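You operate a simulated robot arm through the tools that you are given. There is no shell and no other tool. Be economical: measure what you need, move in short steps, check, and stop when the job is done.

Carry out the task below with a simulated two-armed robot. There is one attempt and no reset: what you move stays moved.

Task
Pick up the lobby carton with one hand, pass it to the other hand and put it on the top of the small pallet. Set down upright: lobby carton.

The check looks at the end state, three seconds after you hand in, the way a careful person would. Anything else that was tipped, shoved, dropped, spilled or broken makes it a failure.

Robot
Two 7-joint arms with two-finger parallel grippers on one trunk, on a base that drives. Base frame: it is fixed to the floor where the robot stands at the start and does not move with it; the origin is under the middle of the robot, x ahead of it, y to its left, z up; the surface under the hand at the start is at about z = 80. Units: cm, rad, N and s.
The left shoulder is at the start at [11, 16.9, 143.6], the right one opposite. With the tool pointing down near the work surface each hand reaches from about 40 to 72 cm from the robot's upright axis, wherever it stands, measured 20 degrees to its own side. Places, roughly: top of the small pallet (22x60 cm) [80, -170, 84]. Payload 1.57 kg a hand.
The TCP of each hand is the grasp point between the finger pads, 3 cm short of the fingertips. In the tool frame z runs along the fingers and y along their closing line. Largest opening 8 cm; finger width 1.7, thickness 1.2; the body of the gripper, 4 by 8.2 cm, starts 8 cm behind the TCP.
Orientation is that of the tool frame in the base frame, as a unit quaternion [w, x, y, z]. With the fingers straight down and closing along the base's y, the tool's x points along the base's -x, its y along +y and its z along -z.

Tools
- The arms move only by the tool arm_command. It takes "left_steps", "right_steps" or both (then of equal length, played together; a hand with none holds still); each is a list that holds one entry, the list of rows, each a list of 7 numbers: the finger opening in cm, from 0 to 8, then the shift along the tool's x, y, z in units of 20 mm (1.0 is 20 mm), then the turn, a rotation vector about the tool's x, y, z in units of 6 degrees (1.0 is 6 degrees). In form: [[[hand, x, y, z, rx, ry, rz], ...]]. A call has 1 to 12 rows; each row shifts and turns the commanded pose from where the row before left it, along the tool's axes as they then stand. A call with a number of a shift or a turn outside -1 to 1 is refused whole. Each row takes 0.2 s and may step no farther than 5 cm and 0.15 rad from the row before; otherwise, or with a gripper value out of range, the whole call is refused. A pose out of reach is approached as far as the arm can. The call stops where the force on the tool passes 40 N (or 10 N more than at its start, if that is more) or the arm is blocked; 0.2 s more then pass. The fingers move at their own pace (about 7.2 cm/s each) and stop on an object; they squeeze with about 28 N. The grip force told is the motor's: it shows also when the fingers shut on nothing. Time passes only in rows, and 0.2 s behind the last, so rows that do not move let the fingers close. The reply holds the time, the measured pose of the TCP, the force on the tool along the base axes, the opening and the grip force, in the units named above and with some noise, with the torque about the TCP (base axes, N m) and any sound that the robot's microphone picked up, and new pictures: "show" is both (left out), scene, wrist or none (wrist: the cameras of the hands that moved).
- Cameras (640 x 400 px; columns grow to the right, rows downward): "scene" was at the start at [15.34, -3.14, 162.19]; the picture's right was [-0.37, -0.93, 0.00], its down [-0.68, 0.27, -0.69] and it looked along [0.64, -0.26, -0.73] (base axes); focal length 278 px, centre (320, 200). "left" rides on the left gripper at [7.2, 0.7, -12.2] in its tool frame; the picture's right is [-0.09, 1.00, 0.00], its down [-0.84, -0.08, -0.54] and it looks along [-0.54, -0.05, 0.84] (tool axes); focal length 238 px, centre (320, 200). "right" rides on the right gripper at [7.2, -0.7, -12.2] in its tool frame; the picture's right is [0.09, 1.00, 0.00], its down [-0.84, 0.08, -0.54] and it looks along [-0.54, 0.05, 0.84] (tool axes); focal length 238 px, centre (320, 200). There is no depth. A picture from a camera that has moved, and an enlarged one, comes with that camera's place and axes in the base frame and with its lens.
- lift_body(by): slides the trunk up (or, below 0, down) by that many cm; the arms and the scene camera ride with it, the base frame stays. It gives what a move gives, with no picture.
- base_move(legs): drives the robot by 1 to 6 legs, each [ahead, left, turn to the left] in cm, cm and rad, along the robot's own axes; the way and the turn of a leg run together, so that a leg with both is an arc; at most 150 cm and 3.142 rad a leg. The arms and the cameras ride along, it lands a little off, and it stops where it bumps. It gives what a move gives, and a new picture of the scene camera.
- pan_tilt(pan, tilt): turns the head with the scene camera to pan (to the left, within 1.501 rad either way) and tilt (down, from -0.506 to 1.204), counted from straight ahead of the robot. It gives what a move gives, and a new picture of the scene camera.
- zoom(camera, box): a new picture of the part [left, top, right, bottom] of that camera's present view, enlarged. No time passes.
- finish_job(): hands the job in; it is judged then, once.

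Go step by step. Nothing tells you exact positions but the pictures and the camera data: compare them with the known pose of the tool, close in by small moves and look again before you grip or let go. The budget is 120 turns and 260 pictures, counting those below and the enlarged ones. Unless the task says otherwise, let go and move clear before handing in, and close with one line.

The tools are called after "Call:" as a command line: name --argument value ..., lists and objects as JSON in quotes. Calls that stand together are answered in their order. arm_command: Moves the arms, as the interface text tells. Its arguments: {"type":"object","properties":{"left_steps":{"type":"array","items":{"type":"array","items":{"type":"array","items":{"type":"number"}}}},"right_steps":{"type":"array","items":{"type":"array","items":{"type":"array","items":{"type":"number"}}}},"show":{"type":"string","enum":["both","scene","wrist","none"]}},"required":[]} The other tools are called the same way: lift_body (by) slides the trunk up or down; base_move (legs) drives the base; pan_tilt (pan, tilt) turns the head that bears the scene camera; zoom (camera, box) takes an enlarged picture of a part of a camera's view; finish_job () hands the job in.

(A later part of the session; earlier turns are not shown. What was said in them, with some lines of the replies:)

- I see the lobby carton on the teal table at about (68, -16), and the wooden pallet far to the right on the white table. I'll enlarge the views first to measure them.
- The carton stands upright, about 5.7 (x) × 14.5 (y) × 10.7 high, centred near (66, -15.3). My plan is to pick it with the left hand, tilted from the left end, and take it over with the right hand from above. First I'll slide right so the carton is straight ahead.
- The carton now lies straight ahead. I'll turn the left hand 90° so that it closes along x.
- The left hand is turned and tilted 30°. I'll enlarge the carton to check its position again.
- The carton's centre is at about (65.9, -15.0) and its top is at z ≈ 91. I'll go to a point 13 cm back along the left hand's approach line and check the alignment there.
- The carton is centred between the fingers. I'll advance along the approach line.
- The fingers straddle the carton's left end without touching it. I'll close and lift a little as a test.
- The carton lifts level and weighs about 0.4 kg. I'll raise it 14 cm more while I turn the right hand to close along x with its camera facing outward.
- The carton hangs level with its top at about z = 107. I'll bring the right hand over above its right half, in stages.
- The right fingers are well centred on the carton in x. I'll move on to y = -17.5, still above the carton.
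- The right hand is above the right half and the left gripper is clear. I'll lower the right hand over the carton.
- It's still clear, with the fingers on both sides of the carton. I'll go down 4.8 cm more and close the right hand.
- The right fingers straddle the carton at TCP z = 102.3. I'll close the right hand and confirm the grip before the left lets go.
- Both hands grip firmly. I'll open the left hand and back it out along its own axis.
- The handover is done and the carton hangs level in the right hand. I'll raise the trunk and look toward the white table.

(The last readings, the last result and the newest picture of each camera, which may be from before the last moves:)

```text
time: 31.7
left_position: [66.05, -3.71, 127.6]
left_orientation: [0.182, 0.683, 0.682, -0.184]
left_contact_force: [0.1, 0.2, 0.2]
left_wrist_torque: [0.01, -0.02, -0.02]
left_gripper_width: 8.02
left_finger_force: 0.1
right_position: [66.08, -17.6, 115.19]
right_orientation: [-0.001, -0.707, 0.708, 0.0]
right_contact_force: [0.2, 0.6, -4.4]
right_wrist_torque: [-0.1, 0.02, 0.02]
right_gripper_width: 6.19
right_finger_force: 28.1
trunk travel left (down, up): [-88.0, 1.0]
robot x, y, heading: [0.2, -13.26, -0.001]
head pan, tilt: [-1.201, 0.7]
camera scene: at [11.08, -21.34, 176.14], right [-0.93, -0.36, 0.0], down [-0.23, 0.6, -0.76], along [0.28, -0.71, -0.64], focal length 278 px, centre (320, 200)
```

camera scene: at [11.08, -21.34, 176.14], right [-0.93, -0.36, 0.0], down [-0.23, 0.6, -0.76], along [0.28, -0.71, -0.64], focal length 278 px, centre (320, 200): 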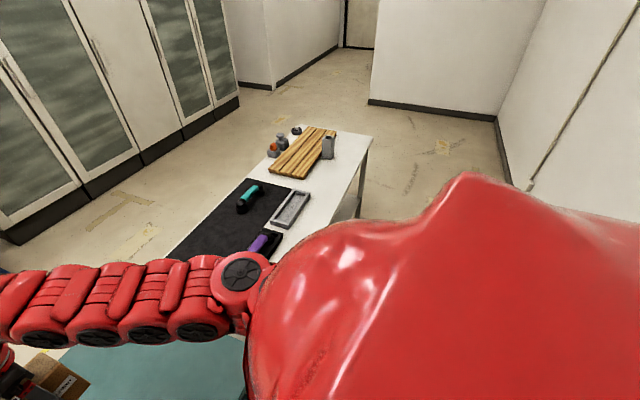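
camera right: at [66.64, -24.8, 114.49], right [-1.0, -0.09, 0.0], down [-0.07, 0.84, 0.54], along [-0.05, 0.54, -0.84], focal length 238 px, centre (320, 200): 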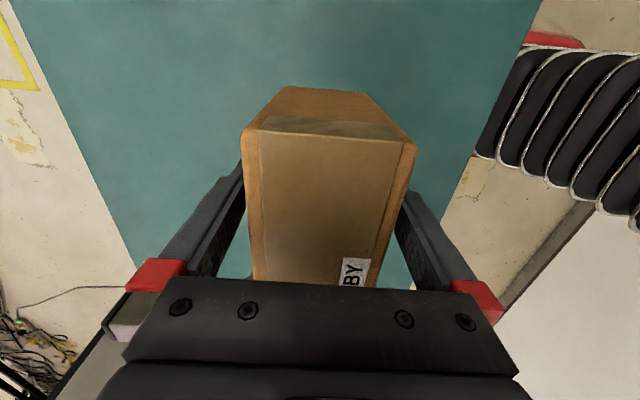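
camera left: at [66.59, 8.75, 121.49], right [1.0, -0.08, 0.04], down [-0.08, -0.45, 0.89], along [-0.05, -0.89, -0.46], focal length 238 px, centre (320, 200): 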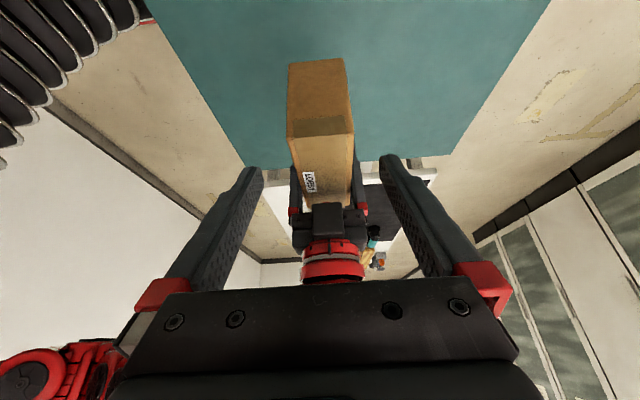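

The white table's near edge is at x ≈ 42, in line with the teal one. The pallet lies around x 69–91, with a grey upright object on its near side. I'll slide right with the carton held high.

Call:
base_move --legs '[[0, -90, 0]]'

Call:
pan_tilt --pan -0.6 --tilt 0.75

```text
time: 36.5
left_position: [66.51, -93.89, 127.55]
left_orientation: [0.183, 0.678, 0.689, -0.182]
left_contact_force: [0.5, -0.2, 0.0]
left_wrist_torque: [0.01, 0.0, 0.02]
left_gripper_width: 8.01
left_finger_force: 0.1
right_position: [66.72, -107.73, 115.35]
right_orientation: [0.0, 0.712, -0.702, -0.001]
right_contact_force: [-0.3, -0.6, -4.4]
right_wrist_torque: [-0.13, -0.01, 0.0]
right_gripper_width: 6.2
right_finger_force: 28.1
trunk travel left (down, up): [-88.0, 1.0]
robot x, y, heading: [0.91, -104.1, 0.019]
head pan, tilt: [-1.201, 0.7]
camera scene: at [11.87, -112.42, 176.15], right [-0.93, -0.38, 0.0], down [-0.24, 0.6, -0.77], along [0.29, -0.71, -0.64], focal length 278 px, centre (320, 200)
```

scene: 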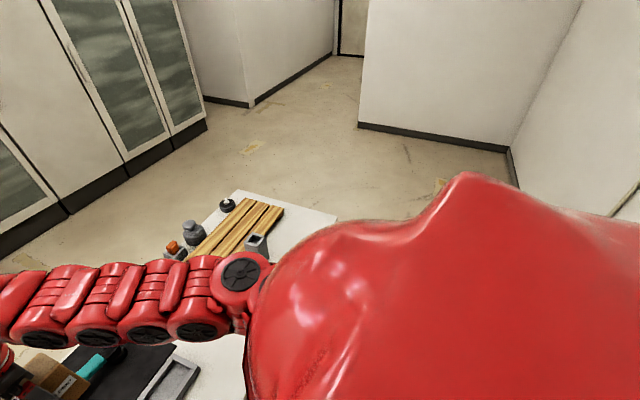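

```text
time: 37.5
left_position: [66.47, -93.9, 127.5]
left_orientation: [0.184, 0.678, 0.688, -0.182]
left_contact_force: [-0.5, 0.4, 0.2]
left_wrist_torque: [-0.03, 0.03, 0.0]
left_gripper_width: 7.98
left_finger_force: 0.1
right_position: [66.73, -107.84, 115.35]
right_orientation: [0.001, 0.712, -0.702, 0.0]
right_contact_force: [-0.1, 0.3, -4.6]
right_wrist_torque: [-0.14, 0.0, -0.01]
right_gripper_width: 6.18
right_finger_force: 27.5
trunk travel left (down, up): [-88.0, 1.0]
robot x, y, heading: [0.6, -104.63, 0.012]
head pan, tilt: [-0.6, 0.75]
camera scene: at [15.58, -109.18, 175.72], right [-0.55, -0.83, 0.0], down [-0.57, 0.38, -0.73], along [0.61, -0.4, -0.68], focal length 278 px, centre (320, 200)
```

scene: 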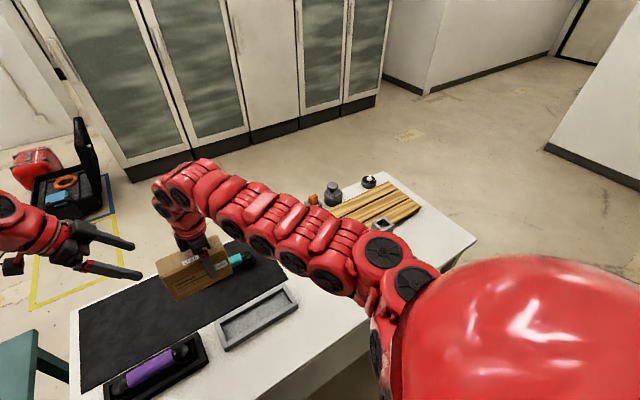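

The path is clear and the carton is well above everything. I'll drive the rest of the way.

Call:
base_move --legs '[[0, -43, -0.014]]'

Call:
pan_tilt --pan -0.25 --tilt 0.85

```text
time: 40.1
left_position: [66.93, -138.31, 127.54]
left_orientation: [0.182, 0.684, 0.682, -0.184]
left_contact_force: [0.3, 0.8, 1.1]
left_wrist_torque: [-0.02, -0.01, 0.02]
left_gripper_width: 8.01
left_finger_force: 0.0
right_position: [66.86, -152.32, 115.33]
right_orientation: [-0.001, -0.704, 0.71, 0.0]
right_contact_force: [0.2, 0.1, -4.7]
right_wrist_torque: [-0.12, 0.01, 0.0]
right_gripper_width: 6.2
right_finger_force: 28.1
trunk travel left (down, up): [-88.0, 1.0]
robot x, y, heading: [0.92, -147.39, -0.008]
head pan, tilt: [-0.6, 0.75]
camera scene: at [15.71, -152.55, 175.72], right [-0.57, -0.82, 0.0], down [-0.56, 0.39, -0.73], along [0.6, -0.42, -0.68], focal length 278 px, centre (320, 200)
```

scene: 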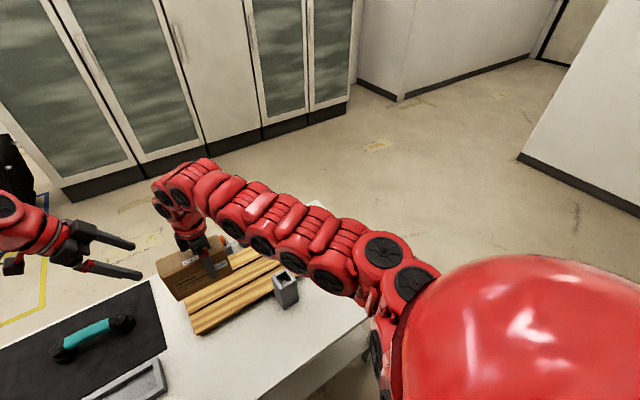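

```text
time: 41.0
left_position: [66.95, -138.55, 127.54]
left_orientation: [0.182, 0.684, 0.682, -0.183]
left_contact_force: [0.5, 0.2, 0.4]
left_wrist_torque: [0.0, 0.04, -0.05]
left_gripper_width: 8.01
left_finger_force: 0.1
right_position: [66.9, -152.33, 115.28]
right_orientation: [-0.001, -0.705, 0.71, 0.001]
right_contact_force: [0.0, -0.3, -4.7]
right_wrist_torque: [-0.08, 0.02, 0.01]
right_gripper_width: 6.18
right_finger_force: 28.1
trunk travel left (down, up): [-88.0, 1.0]
robot x, y, heading: [1.03, -147.81, -0.007]
head pan, tilt: [-0.25, 0.85]
camera scene: at [16.46, -150.02, 174.92], right [-0.25, -0.97, 0.0], down [-0.73, 0.19, -0.66], along [0.64, -0.17, -0.75], focal length 278 px, centre (320, 200)
```

scene: 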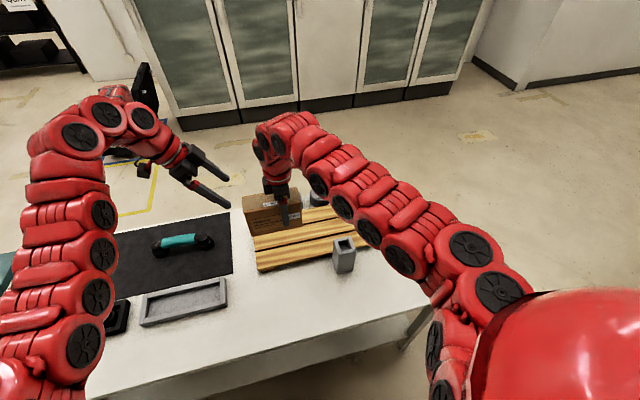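

The pallet is in view: its near-left corner is at about (68, -141), and a grey cup stands at (62, -170) in front of it. I'll look down to see how much room the base has before going forward.

Call:
pan_tilt --pan 0.0 --tilt 1.2

```text
time: 41.8
left_position: [66.88, -138.34, 127.57]
left_orientation: [0.182, 0.684, 0.682, -0.184]
left_contact_force: [-0.1, -1.1, -0.4]
left_wrist_torque: [-0.02, 0.0, 0.03]
left_gripper_width: 8.0
left_finger_force: 0.1
right_position: [66.94, -152.32, 115.29]
right_orientation: [-0.001, -0.705, 0.709, 0.002]
right_contact_force: [-0.4, 0.0, -4.4]
right_wrist_torque: [-0.13, 0.05, -0.01]
right_gripper_width: 6.21
right_finger_force: 27.9
trunk travel left (down, up): [-88.0, 1.0]
robot x, y, heading: [0.66, -147.77, -0.003]
head pan, tilt: [0.0, 1.201]
camera scene: at [14.49, -147.99, 172.55], right [-0.01, -1.0, 0.0], down [-0.93, 0.01, -0.36], along [0.36, 0.0, -0.93], focal length 278 px, centre (320, 200)
```

scene: 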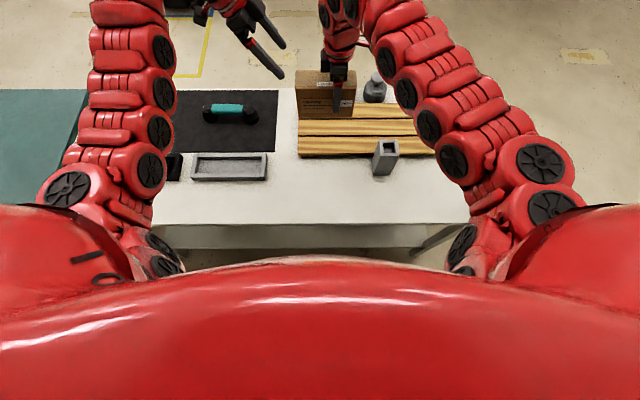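

The chest has about 20 cm to the table edge, so a small drive forward is fine. I'll go 6 cm ahead and 10 cm right.

Call:
base_move --legs '[[0, -10, 0], [6, 0, 0]]'

Call:
pan_tilt --pan -0.1 --tilt 0.95

Call:
zoom --camera "right" --box '[0, 0, 640, 400]'

```text
time: 43.5
left_position: [72.2, -148.33, 127.81]
left_orientation: [0.183, 0.685, 0.681, -0.182]
left_contact_force: [0.1, 0.6, 1.3]
left_wrist_torque: [-0.04, -0.03, -0.01]
left_gripper_width: 7.98
left_finger_force: 0.1
right_position: [72.06, -162.39, 115.55]
right_orientation: [0.002, -0.705, 0.709, -0.001]
right_contact_force: [-0.5, -0.2, -3.7]
right_wrist_torque: [-0.14, -0.02, 0.0]
right_gripper_width: 6.16
right_finger_force: 28.3
trunk travel left (down, up): [-88.0, 1.0]
robot x, y, heading: [6.58, -157.82, -0.008]
head pan, tilt: [0.0, 1.201]
camera scene: at [19.44, -157.89, 172.63], right [-0.01, -1.0, 0.0], down [-0.93, 0.0, -0.37], along [0.37, 0.0, -0.93], focal length 278 px, centre (320, 200)
```

scene: 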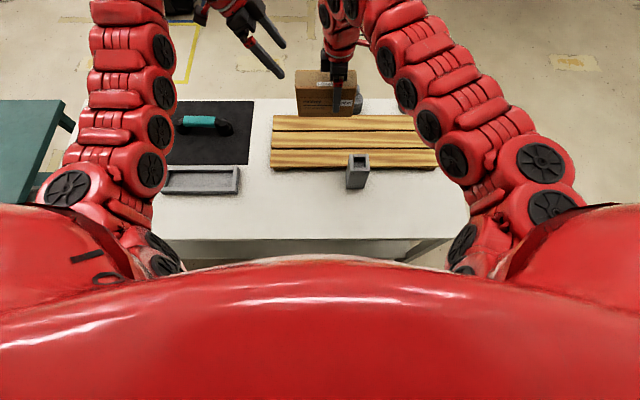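

```text
time: 44.3
left_position: [72.88, -148.57, 127.38]
left_orientation: [0.182, 0.684, 0.682, -0.184]
left_contact_force: [0.6, 0.1, 0.0]
left_wrist_torque: [-0.01, 0.02, 0.0]
left_gripper_width: 8.05
left_finger_force: 0.1
right_position: [72.81, -162.58, 115.15]
right_orientation: [-0.001, -0.705, 0.709, 0.0]
right_contact_force: [-0.6, -0.9, -4.5]
right_wrist_torque: [-0.12, 0.02, -0.03]
right_gripper_width: 6.18
right_finger_force: 27.5
trunk travel left (down, up): [-88.0, 1.0]
robot x, y, heading: [6.84, -157.76, -0.007]
head pan, tilt: [-0.099, 0.949]
camera scene: at [22.21, -158.87, 174.13], right [-0.1, -0.99, 0.0], down [-0.81, 0.09, -0.58], along [0.58, -0.06, -0.81], focal length 278 px, centre (320, 200)
```

scene: 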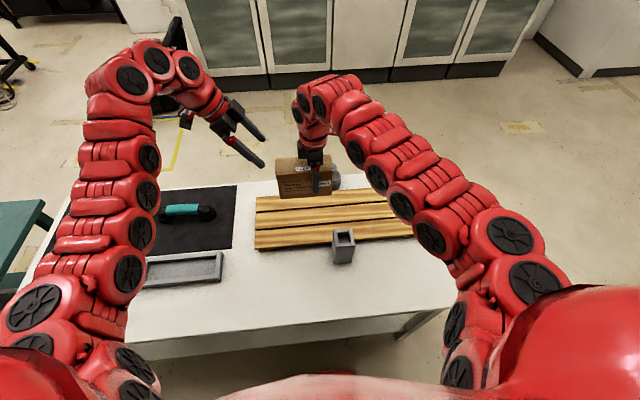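

```text
1.00 times, centred on (320, 200) of right (not enlarged: the box is as wide or as high as the picture)
camera zoom: at [73.48, -169.69, 127.33], right [-1.0, -0.09, 0.0], down [-0.07, 0.84, 0.54], along [-0.05, 0.54, -0.84], focal length 238 px, centre (320, 200)
```

zoom: 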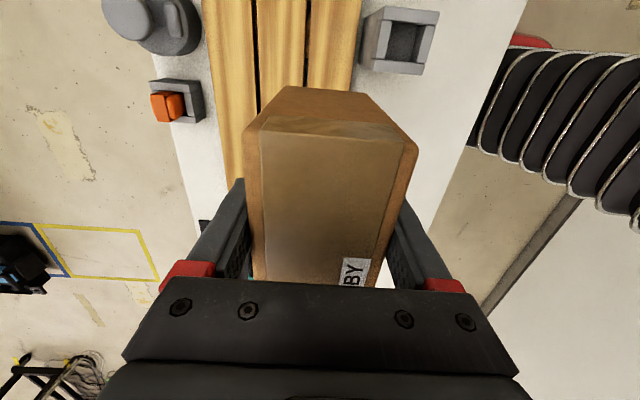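

The slats run along y, spanning x ≈ 68–90.5, with the cup (x < 65) and the bottle (x > 90) clear of the middle. I'll take the TCP to about (76.6, -168.5) above the pallet.

Call:
arm_command --right_steps '[[[4, 0.5, -0.3, 0, 0, 0, 0], [4, 0.5, -0.3, 0, 0, 0, 0], [4, 0.5, -0.32, 0, 0, 0, 0], [4, 0.5, -0.32, 0, 0, 0, 0], [4, 0.5, -0.32, 0, 0, 0, 0], [4, 0.5, -0.32, 0, 0, 0, 0], [4, 0, 0, 0, 0, 0, 0]]]' --show "none"

Call:
lift_body --by -13

Call:
arm_command --right_steps '[[[4, 0, 0, 0, 0, 0, 0]]]' --show "both"

```text
time: 45.9
left_position: [72.7, -148.62, 127.5]
left_orientation: [0.182, 0.685, 0.682, -0.184]
left_contact_force: [0.4, -0.2, 0.4]
left_wrist_torque: [0.03, 0.0, -0.01]
left_gripper_width: 8.02
left_finger_force: 0.0
right_position: [76.36, -168.46, 115.38]
right_orientation: [-0.001, -0.705, 0.709, 0.001]
right_contact_force: [-0.6, -0.1, -4.3]
right_wrist_torque: [-0.08, 0.05, -0.02]
right_gripper_width: 6.21
right_finger_force: 27.6
trunk travel left (down, up): [-88.0, 1.0]
robot x, y, heading: [6.4, -157.89, -0.004]
head pan, tilt: [-0.099, 0.949]
```

```text
time: 47.5
left_position: [72.86, -148.52, 114.46]
left_orientation: [0.183, 0.684, 0.682, -0.184]
left_contact_force: [-0.5, 0.2, 0.5]
left_wrist_torque: [-0.04, -0.02, 0.01]
left_gripper_width: 8.0
left_finger_force: 0.0
right_position: [76.44, -168.47, 102.32]
right_orientation: [-0.001, -0.705, 0.709, 0.001]
right_contact_force: [-0.4, 0.2, -4.1]
right_wrist_torque: [-0.12, 0.0, 0.01]
right_gripper_width: 6.23
right_finger_force: 28.5
trunk travel left (down, up): [-75.0, 14.0]
robot x, y, heading: [6.73, -158.29, -0.009]
head pan, tilt: [-0.099, 0.949]
```

```text
time: 47.9
left_position: [72.61, -148.43, 114.47]
left_orientation: [0.183, 0.684, 0.682, -0.183]
left_contact_force: [-0.2, 0.6, -0.8]
left_wrist_torque: [0.01, -0.01, -0.02]
left_gripper_width: 8.01
left_finger_force: 0.0
right_position: [76.45, -168.45, 102.25]
right_orientation: [0.0, -0.705, 0.709, 0.0]
right_contact_force: [-0.3, -0.3, -4.8]
right_wrist_torque: [-0.11, 0.03, 0.02]
right_gripper_width: 6.18
right_finger_force: 28.0
trunk travel left (down, up): [-75.0, 14.0]
robot x, y, heading: [6.78, -157.89, -0.003]
head pan, tilt: [-0.099, 0.949]
camera scene: at [21.94, -158.82, 161.16], right [-0.1, -0.99, 0.0], down [-0.81, 0.09, -0.58], along [0.58, -0.06, -0.81], focal length 278 px, centre (320, 200)
camera right: at [77.02, -175.68, 114.44], right [-1.0, -0.09, 0.0], down [-0.07, 0.84, 0.54], along [-0.05, 0.54, -0.84], focal length 238 px, centre (320, 200)
```

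scene: 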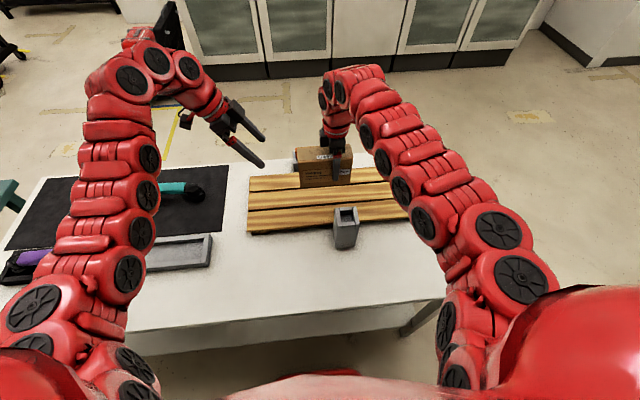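
right: 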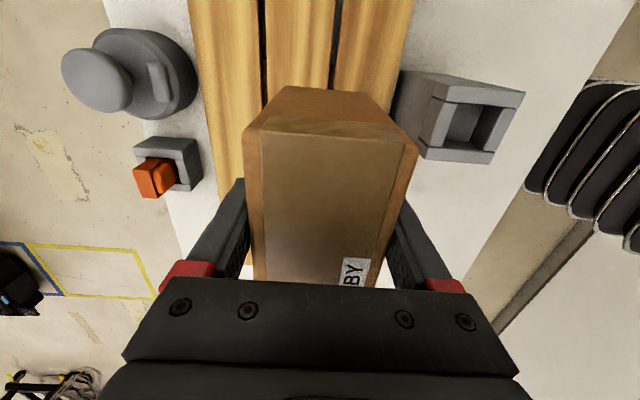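

Everything is clear, and the carton will sit across the near and middle slats, well inside the pallet. I'll lower it to about 2 cm above the pallet.

Call:
arm_command --right_steps '[[[4, 0, 0, 0.6, 0, 0, 0], [4, 0, 0, 0.7, 0, 0, 0], [4, 0, 0, 0.7, 0, 0, 0], [4, 0, 0, 0.7, 0, 0, 0], [4, 0, 0, 0.7, 0, 0, 0], [4, 0, 0, 0.7, 0, 0, 0], [4, 0, 0, 0.5, 0, 0, 0], [4, 0, 0, 0.3, 0, 0, 0], [4, 0, 0, 0, 0, 0, 0]]]' --show "scene"

Call:
zoom --camera "scene" --box '[240, 110, 432, 250]'

```text
time: 49.9
left_position: [72.68, -148.51, 114.52]
left_orientation: [0.182, 0.685, 0.681, -0.184]
left_contact_force: [-0.3, 0.4, -0.6]
left_wrist_torque: [0.02, 0.0, 0.03]
left_gripper_width: 7.98
left_finger_force: 0.1
right_position: [76.41, -168.54, 92.57]
right_orientation: [0.0, -0.705, 0.709, 0.001]
right_contact_force: [-0.4, 0.5, -4.3]
right_wrist_torque: [-0.12, 0.01, 0.01]
right_gripper_width: 6.19
right_finger_force: 27.8
trunk travel left (down, up): [-75.0, 14.0]
robot x, y, heading: [6.63, -157.64, -0.003]
head pan, tilt: [-0.099, 0.949]
camera scene: at [21.92, -158.81, 161.16], right [-0.1, -0.99, 0.0], down [-0.81, 0.09, -0.58], along [0.58, -0.06, -0.81], focal length 278 px, centre (320, 200)
```

scene: 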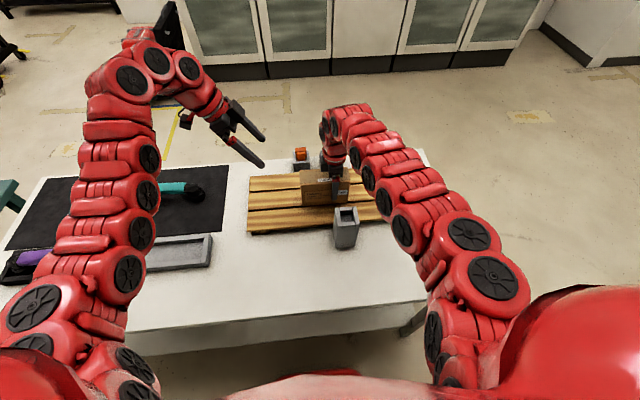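

```text
2.86 times, centred on (336, 180) of scene
camera zoom: at [21.92, -158.81, 161.16], right [-0.1, -0.99, 0.0], down [-0.81, 0.09, -0.58], along [0.58, -0.06, -0.81], focal length 793 px, centre (274, 257)
```

zoom: 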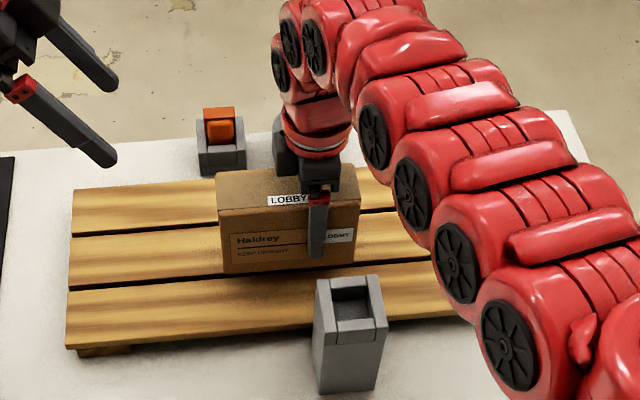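

It hangs level about 2 cm above the slats. I'll lower it slowly until the force shows contact.

Call:
arm_command --right_steps '[[[4, 0, 0, 0.15, 0, 0, 0], [4, 0, 0, 0.15, 0, 0, 0], [4, 0, 0, 0.15, 0, 0, 0], [4, 0, 0, 0.15, 0, 0, 0], [4, 0, 0, 0.15, 0, 0, 0], [4, 0, 0, 0, 0, 0, 0]]]' --show "none"

Call:
arm_command --right_steps '[[[4, 0, 0, 0.1, 0, 0, 0], [4, 0, 0, 0.1, 0, 0, 0], [4, 0, 0, 0.1, 0, 0, 0]]]' --show "none"

```text
time: 51.3
left_position: [72.63, -148.46, 114.5]
left_orientation: [0.183, 0.684, 0.682, -0.184]
left_contact_force: [0.2, -0.4, -0.1]
left_wrist_torque: [0.03, 0.0, -0.01]
left_gripper_width: 7.99
left_finger_force: 0.0
right_position: [76.47, -168.52, 91.0]
right_orientation: [0.0, -0.705, 0.709, 0.0]
right_contact_force: [-0.5, -0.4, -4.4]
right_wrist_torque: [-0.14, 0.01, 0.02]
right_gripper_width: 6.17
right_finger_force: 28.0
trunk travel left (down, up): [-75.0, 14.0]
robot x, y, heading: [6.37, -157.73, -0.007]
head pan, tilt: [-0.099, 0.949]
```

```text
time: 52.1
left_position: [72.64, -148.38, 114.53]
left_orientation: [0.182, 0.685, 0.682, -0.183]
left_contact_force: [-0.1, 0.5, -0.6]
left_wrist_torque: [-0.01, -0.03, 0.02]
left_gripper_width: 8.01
left_finger_force: 0.1
right_position: [76.38, -168.41, 90.34]
right_orientation: [-0.001, -0.705, 0.709, 0.0]
right_contact_force: [0.1, -0.1, -4.2]
right_wrist_torque: [-0.11, -0.02, -0.02]
right_gripper_width: 6.18
right_finger_force: 27.9
trunk travel left (down, up): [-75.0, 14.0]
robot x, y, heading: [6.91, -157.75, -0.008]
head pan, tilt: [-0.099, 0.949]
```

There's no contact yet at z = 90.3, so I'll continue in 2 mm steps.

Call:
arm_command --right_steps '[[[4, 0, 0, 0.1, 0, 0, 0], [4, 0, 0, 0.1, 0, 0, 0], [4, 0, 0, 0, 0, 0, 0]]]' --show "none"

Call:
zoom --camera "scene" --box '[290, 145, 370, 215]'

```text
time: 52.9
left_position: [72.76, -148.62, 114.53]
left_orientation: [0.182, 0.684, 0.682, -0.184]
left_contact_force: [-0.4, -1.1, 0.0]
left_wrist_torque: [0.03, -0.05, 0.01]
left_gripper_width: 7.99
left_finger_force: 0.1
right_position: [76.4, -168.46, 90.1]
right_orientation: [-0.001, -0.705, 0.709, 0.001]
right_contact_force: [-0.5, 0.2, -4.6]
right_wrist_torque: [-0.1, 0.01, 0.05]
right_gripper_width: 6.18
right_finger_force: 28.3
trunk travel left (down, up): [-75.0, 14.0]
robot x, y, heading: [6.78, -157.87, -0.007]
head pan, tilt: [-0.099, 0.949]
```

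```text
5.71 times, centred on (330, 180) of scene
camera zoom: at [21.92, -158.82, 161.16], right [-0.1, -0.99, 0.0], down [-0.81, 0.09, -0.58], along [0.58, -0.06, -0.81], focal length 1587 px, centre (263, 314)
```

zoom: 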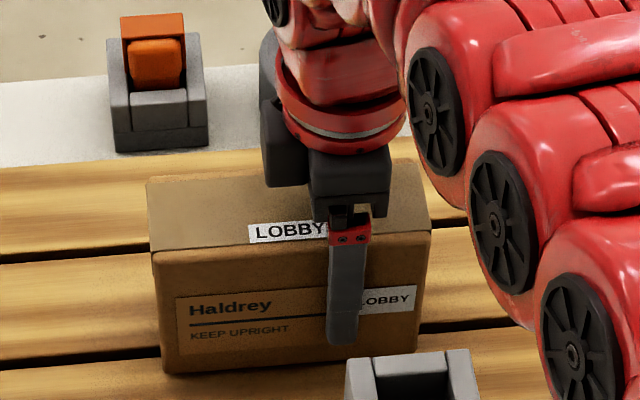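

Call:
arm_command --right_steps '[[[4, 0, 0, 0.1, 0, 0, 0], [4, 0, 0, 0.1, 0, 0, 0], [4, 0, 0, 0, 0, 0, 0]]]' --show "none"

```text
time: 53.7
left_position: [72.64, -148.47, 114.72]
left_orientation: [0.181, 0.685, 0.682, -0.183]
left_contact_force: [0.3, -0.4, -0.8]
left_wrist_torque: [0.04, 0.02, 0.01]
left_gripper_width: 7.98
left_finger_force: 0.0
right_position: [76.41, -168.63, 89.78]
right_orientation: [0.0, -0.705, 0.709, 0.0]
right_contact_force: [1.1, -2.0, 8.0]
right_wrist_torque: [-0.25, 0.27, 0.04]
right_gripper_width: 6.2
right_finger_force: 28.0
trunk travel left (down, up): [-75.0, 14.0]
robot x, y, heading: [6.91, -157.82, -0.004]
head pan, tilt: [-0.099, 0.949]
```

The force now points up, so the carton rests on the slats. I'll ease off slightly and open the right hand.

Call:
arm_command --right_steps '[[[4, 0, 0, -0.07, 0, 0, 0], [8, 0, 0, 0, 0, 0, 0], [8, 0, 0, 0, 0, 0, 0], [8, 0, 0, 0, 0, 0, 0], [8, 0, 0, 0, 0, 0, 0]]]' --show "both"

Call:
zoom --camera "scene" --box '[290, 145, 370, 215]'

```text
time: 54.9
left_position: [72.68, -148.48, 114.59]
left_orientation: [0.183, 0.684, 0.682, -0.183]
left_contact_force: [-0.7, -0.3, 0.3]
left_wrist_torque: [0.0, -0.05, -0.01]
left_gripper_width: 7.98
left_finger_force: 0.0
right_position: [76.4, -168.37, 89.8]
right_orientation: [0.0, -0.705, 0.709, 0.001]
right_contact_force: [-0.6, 0.3, -0.4]
right_wrist_torque: [-0.01, -0.04, 0.01]
right_gripper_width: 7.97
right_finger_force: 0.0
trunk travel left (down, up): [-75.0, 14.0]
robot x, y, heading: [6.91, -157.76, -0.005]
head pan, tilt: [-0.099, 0.949]
camera scene: at [21.84, -158.81, 161.17], right [-0.1, -0.99, 0.0], down [-0.81, 0.09, -0.58], along [0.58, -0.06, -0.81], focal length 278 px, centre (320, 200)
camera right: at [76.98, -175.64, 101.95], right [-1.0, -0.09, 0.0], down [-0.07, 0.84, 0.54], along [-0.05, 0.54, -0.84], focal length 238 px, centre (320, 200)
```

scene: 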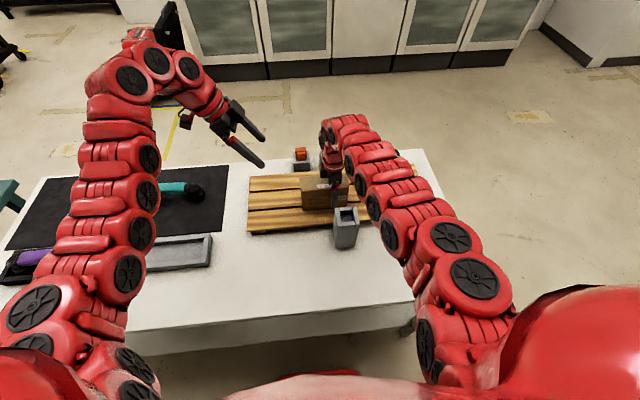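
right: 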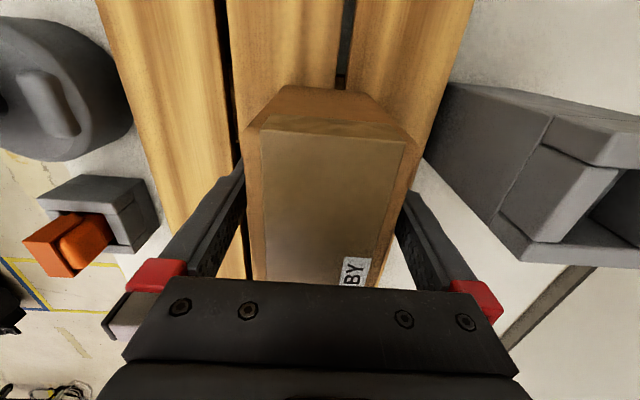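

```text
5.71 times, centred on (330, 180) of scene
camera zoom: at [21.84, -158.81, 161.17], right [-0.1, -0.99, 0.0], down [-0.81, 0.09, -0.58], along [0.58, -0.06, -0.81], focal length 1587 px, centre (263, 314)
```

zoom: 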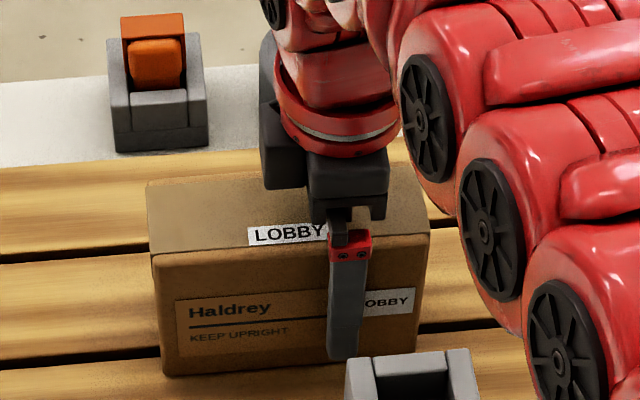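

The carton stands free between the open fingers. I'll raise the right hand straight up.

Call:
arm_command --right_steps '[[[8, 0, 0, -0.4, 0, 0, 0], [8, 0, 0, -0.6, 0, 0, 0], [8, 0, 0, -0.8, 0, 0, 0], [8, 0, 0, -0.9, 0, 0, 0], [8, 0, 0, -0.9, 0, 0, 0], [8, 0, 0, -0.9, 0, 0, 0], [8, 0, 0, -0.9, 0, 0, 0], [8, 0, 0, -0.9, 0, 0, 0], [8, 0, 0, -0.9, 0, 0, 0], [8, 0, 0, -0.9, 0, 0, 0], [8, 0, 0, 0, 0, 0, 0]]]' --show "both"

Call:
zoom --camera "scene" --box '[240, 110, 432, 250]'

```text
time: 57.3
left_position: [72.72, -148.5, 114.56]
left_orientation: [0.182, 0.684, 0.682, -0.184]
left_contact_force: [0.3, -0.2, 0.1]
left_wrist_torque: [0.01, 0.01, 0.01]
left_gripper_width: 8.01
left_finger_force: 0.0
right_position: [76.36, -168.42, 106.0]
right_orientation: [0.0, -0.706, 0.709, 0.0]
right_contact_force: [-0.1, 0.3, 0.2]
right_wrist_torque: [-0.03, 0.0, 0.0]
right_gripper_width: 8.0
right_finger_force: 0.0
trunk travel left (down, up): [-75.0, 14.0]
robot x, y, heading: [6.48, -157.6, -0.008]
head pan, tilt: [-0.099, 0.949]
camera scene: at [21.87, -158.81, 161.17], right [-0.1, -0.99, 0.0], down [-0.81, 0.09, -0.58], along [0.58, -0.06, -0.81], focal length 278 px, centre (320, 200)
camera right: at [76.94, -175.67, 118.2], right [-1.0, -0.09, 0.0], down [-0.07, 0.84, 0.54], along [-0.05, 0.54, -0.84], focal length 238 px, centre (320, 200)
```

scene: 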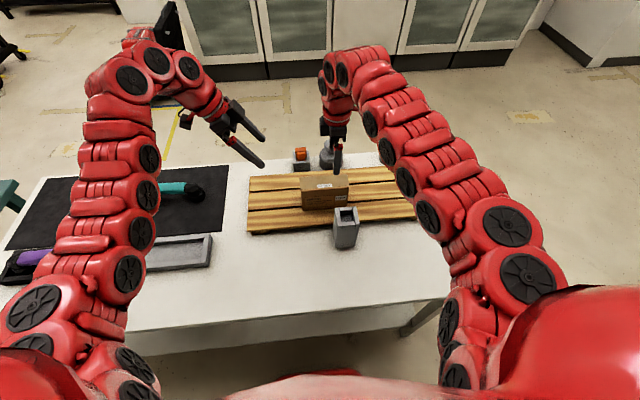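
right: 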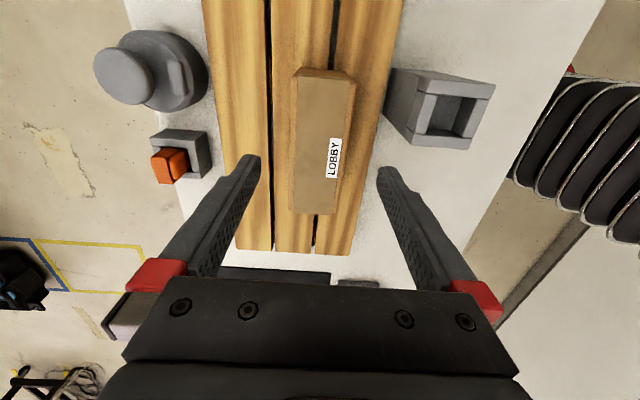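

```text
2.86 times, centred on (336, 180) of scene
camera zoom: at [21.87, -158.81, 161.17], right [-0.1, -0.99, 0.0], down [-0.81, 0.09, -0.58], along [0.58, -0.06, -0.81], focal length 793 px, centre (274, 257)
```

zoom: 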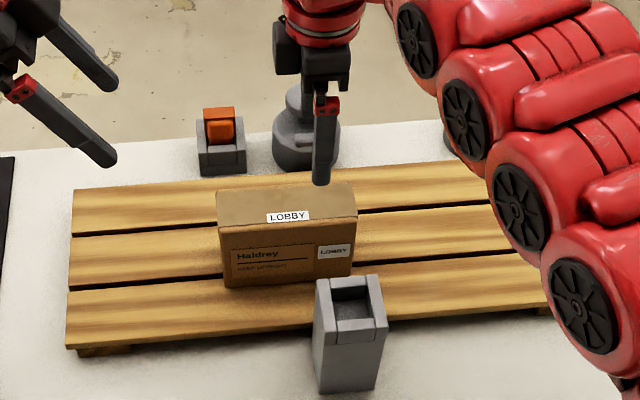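

The carton stands upright and free on the pallet, both hands are clear of it, and nothing else has moved. I'm handing the job in.

Call:
finish_job

```text
The job is handed in.
```

The lobby carton was picked up with the left hand, passed to the right, and now stands upright on the small pallet. Both hands are clear of it, and nothing else was disturbed.
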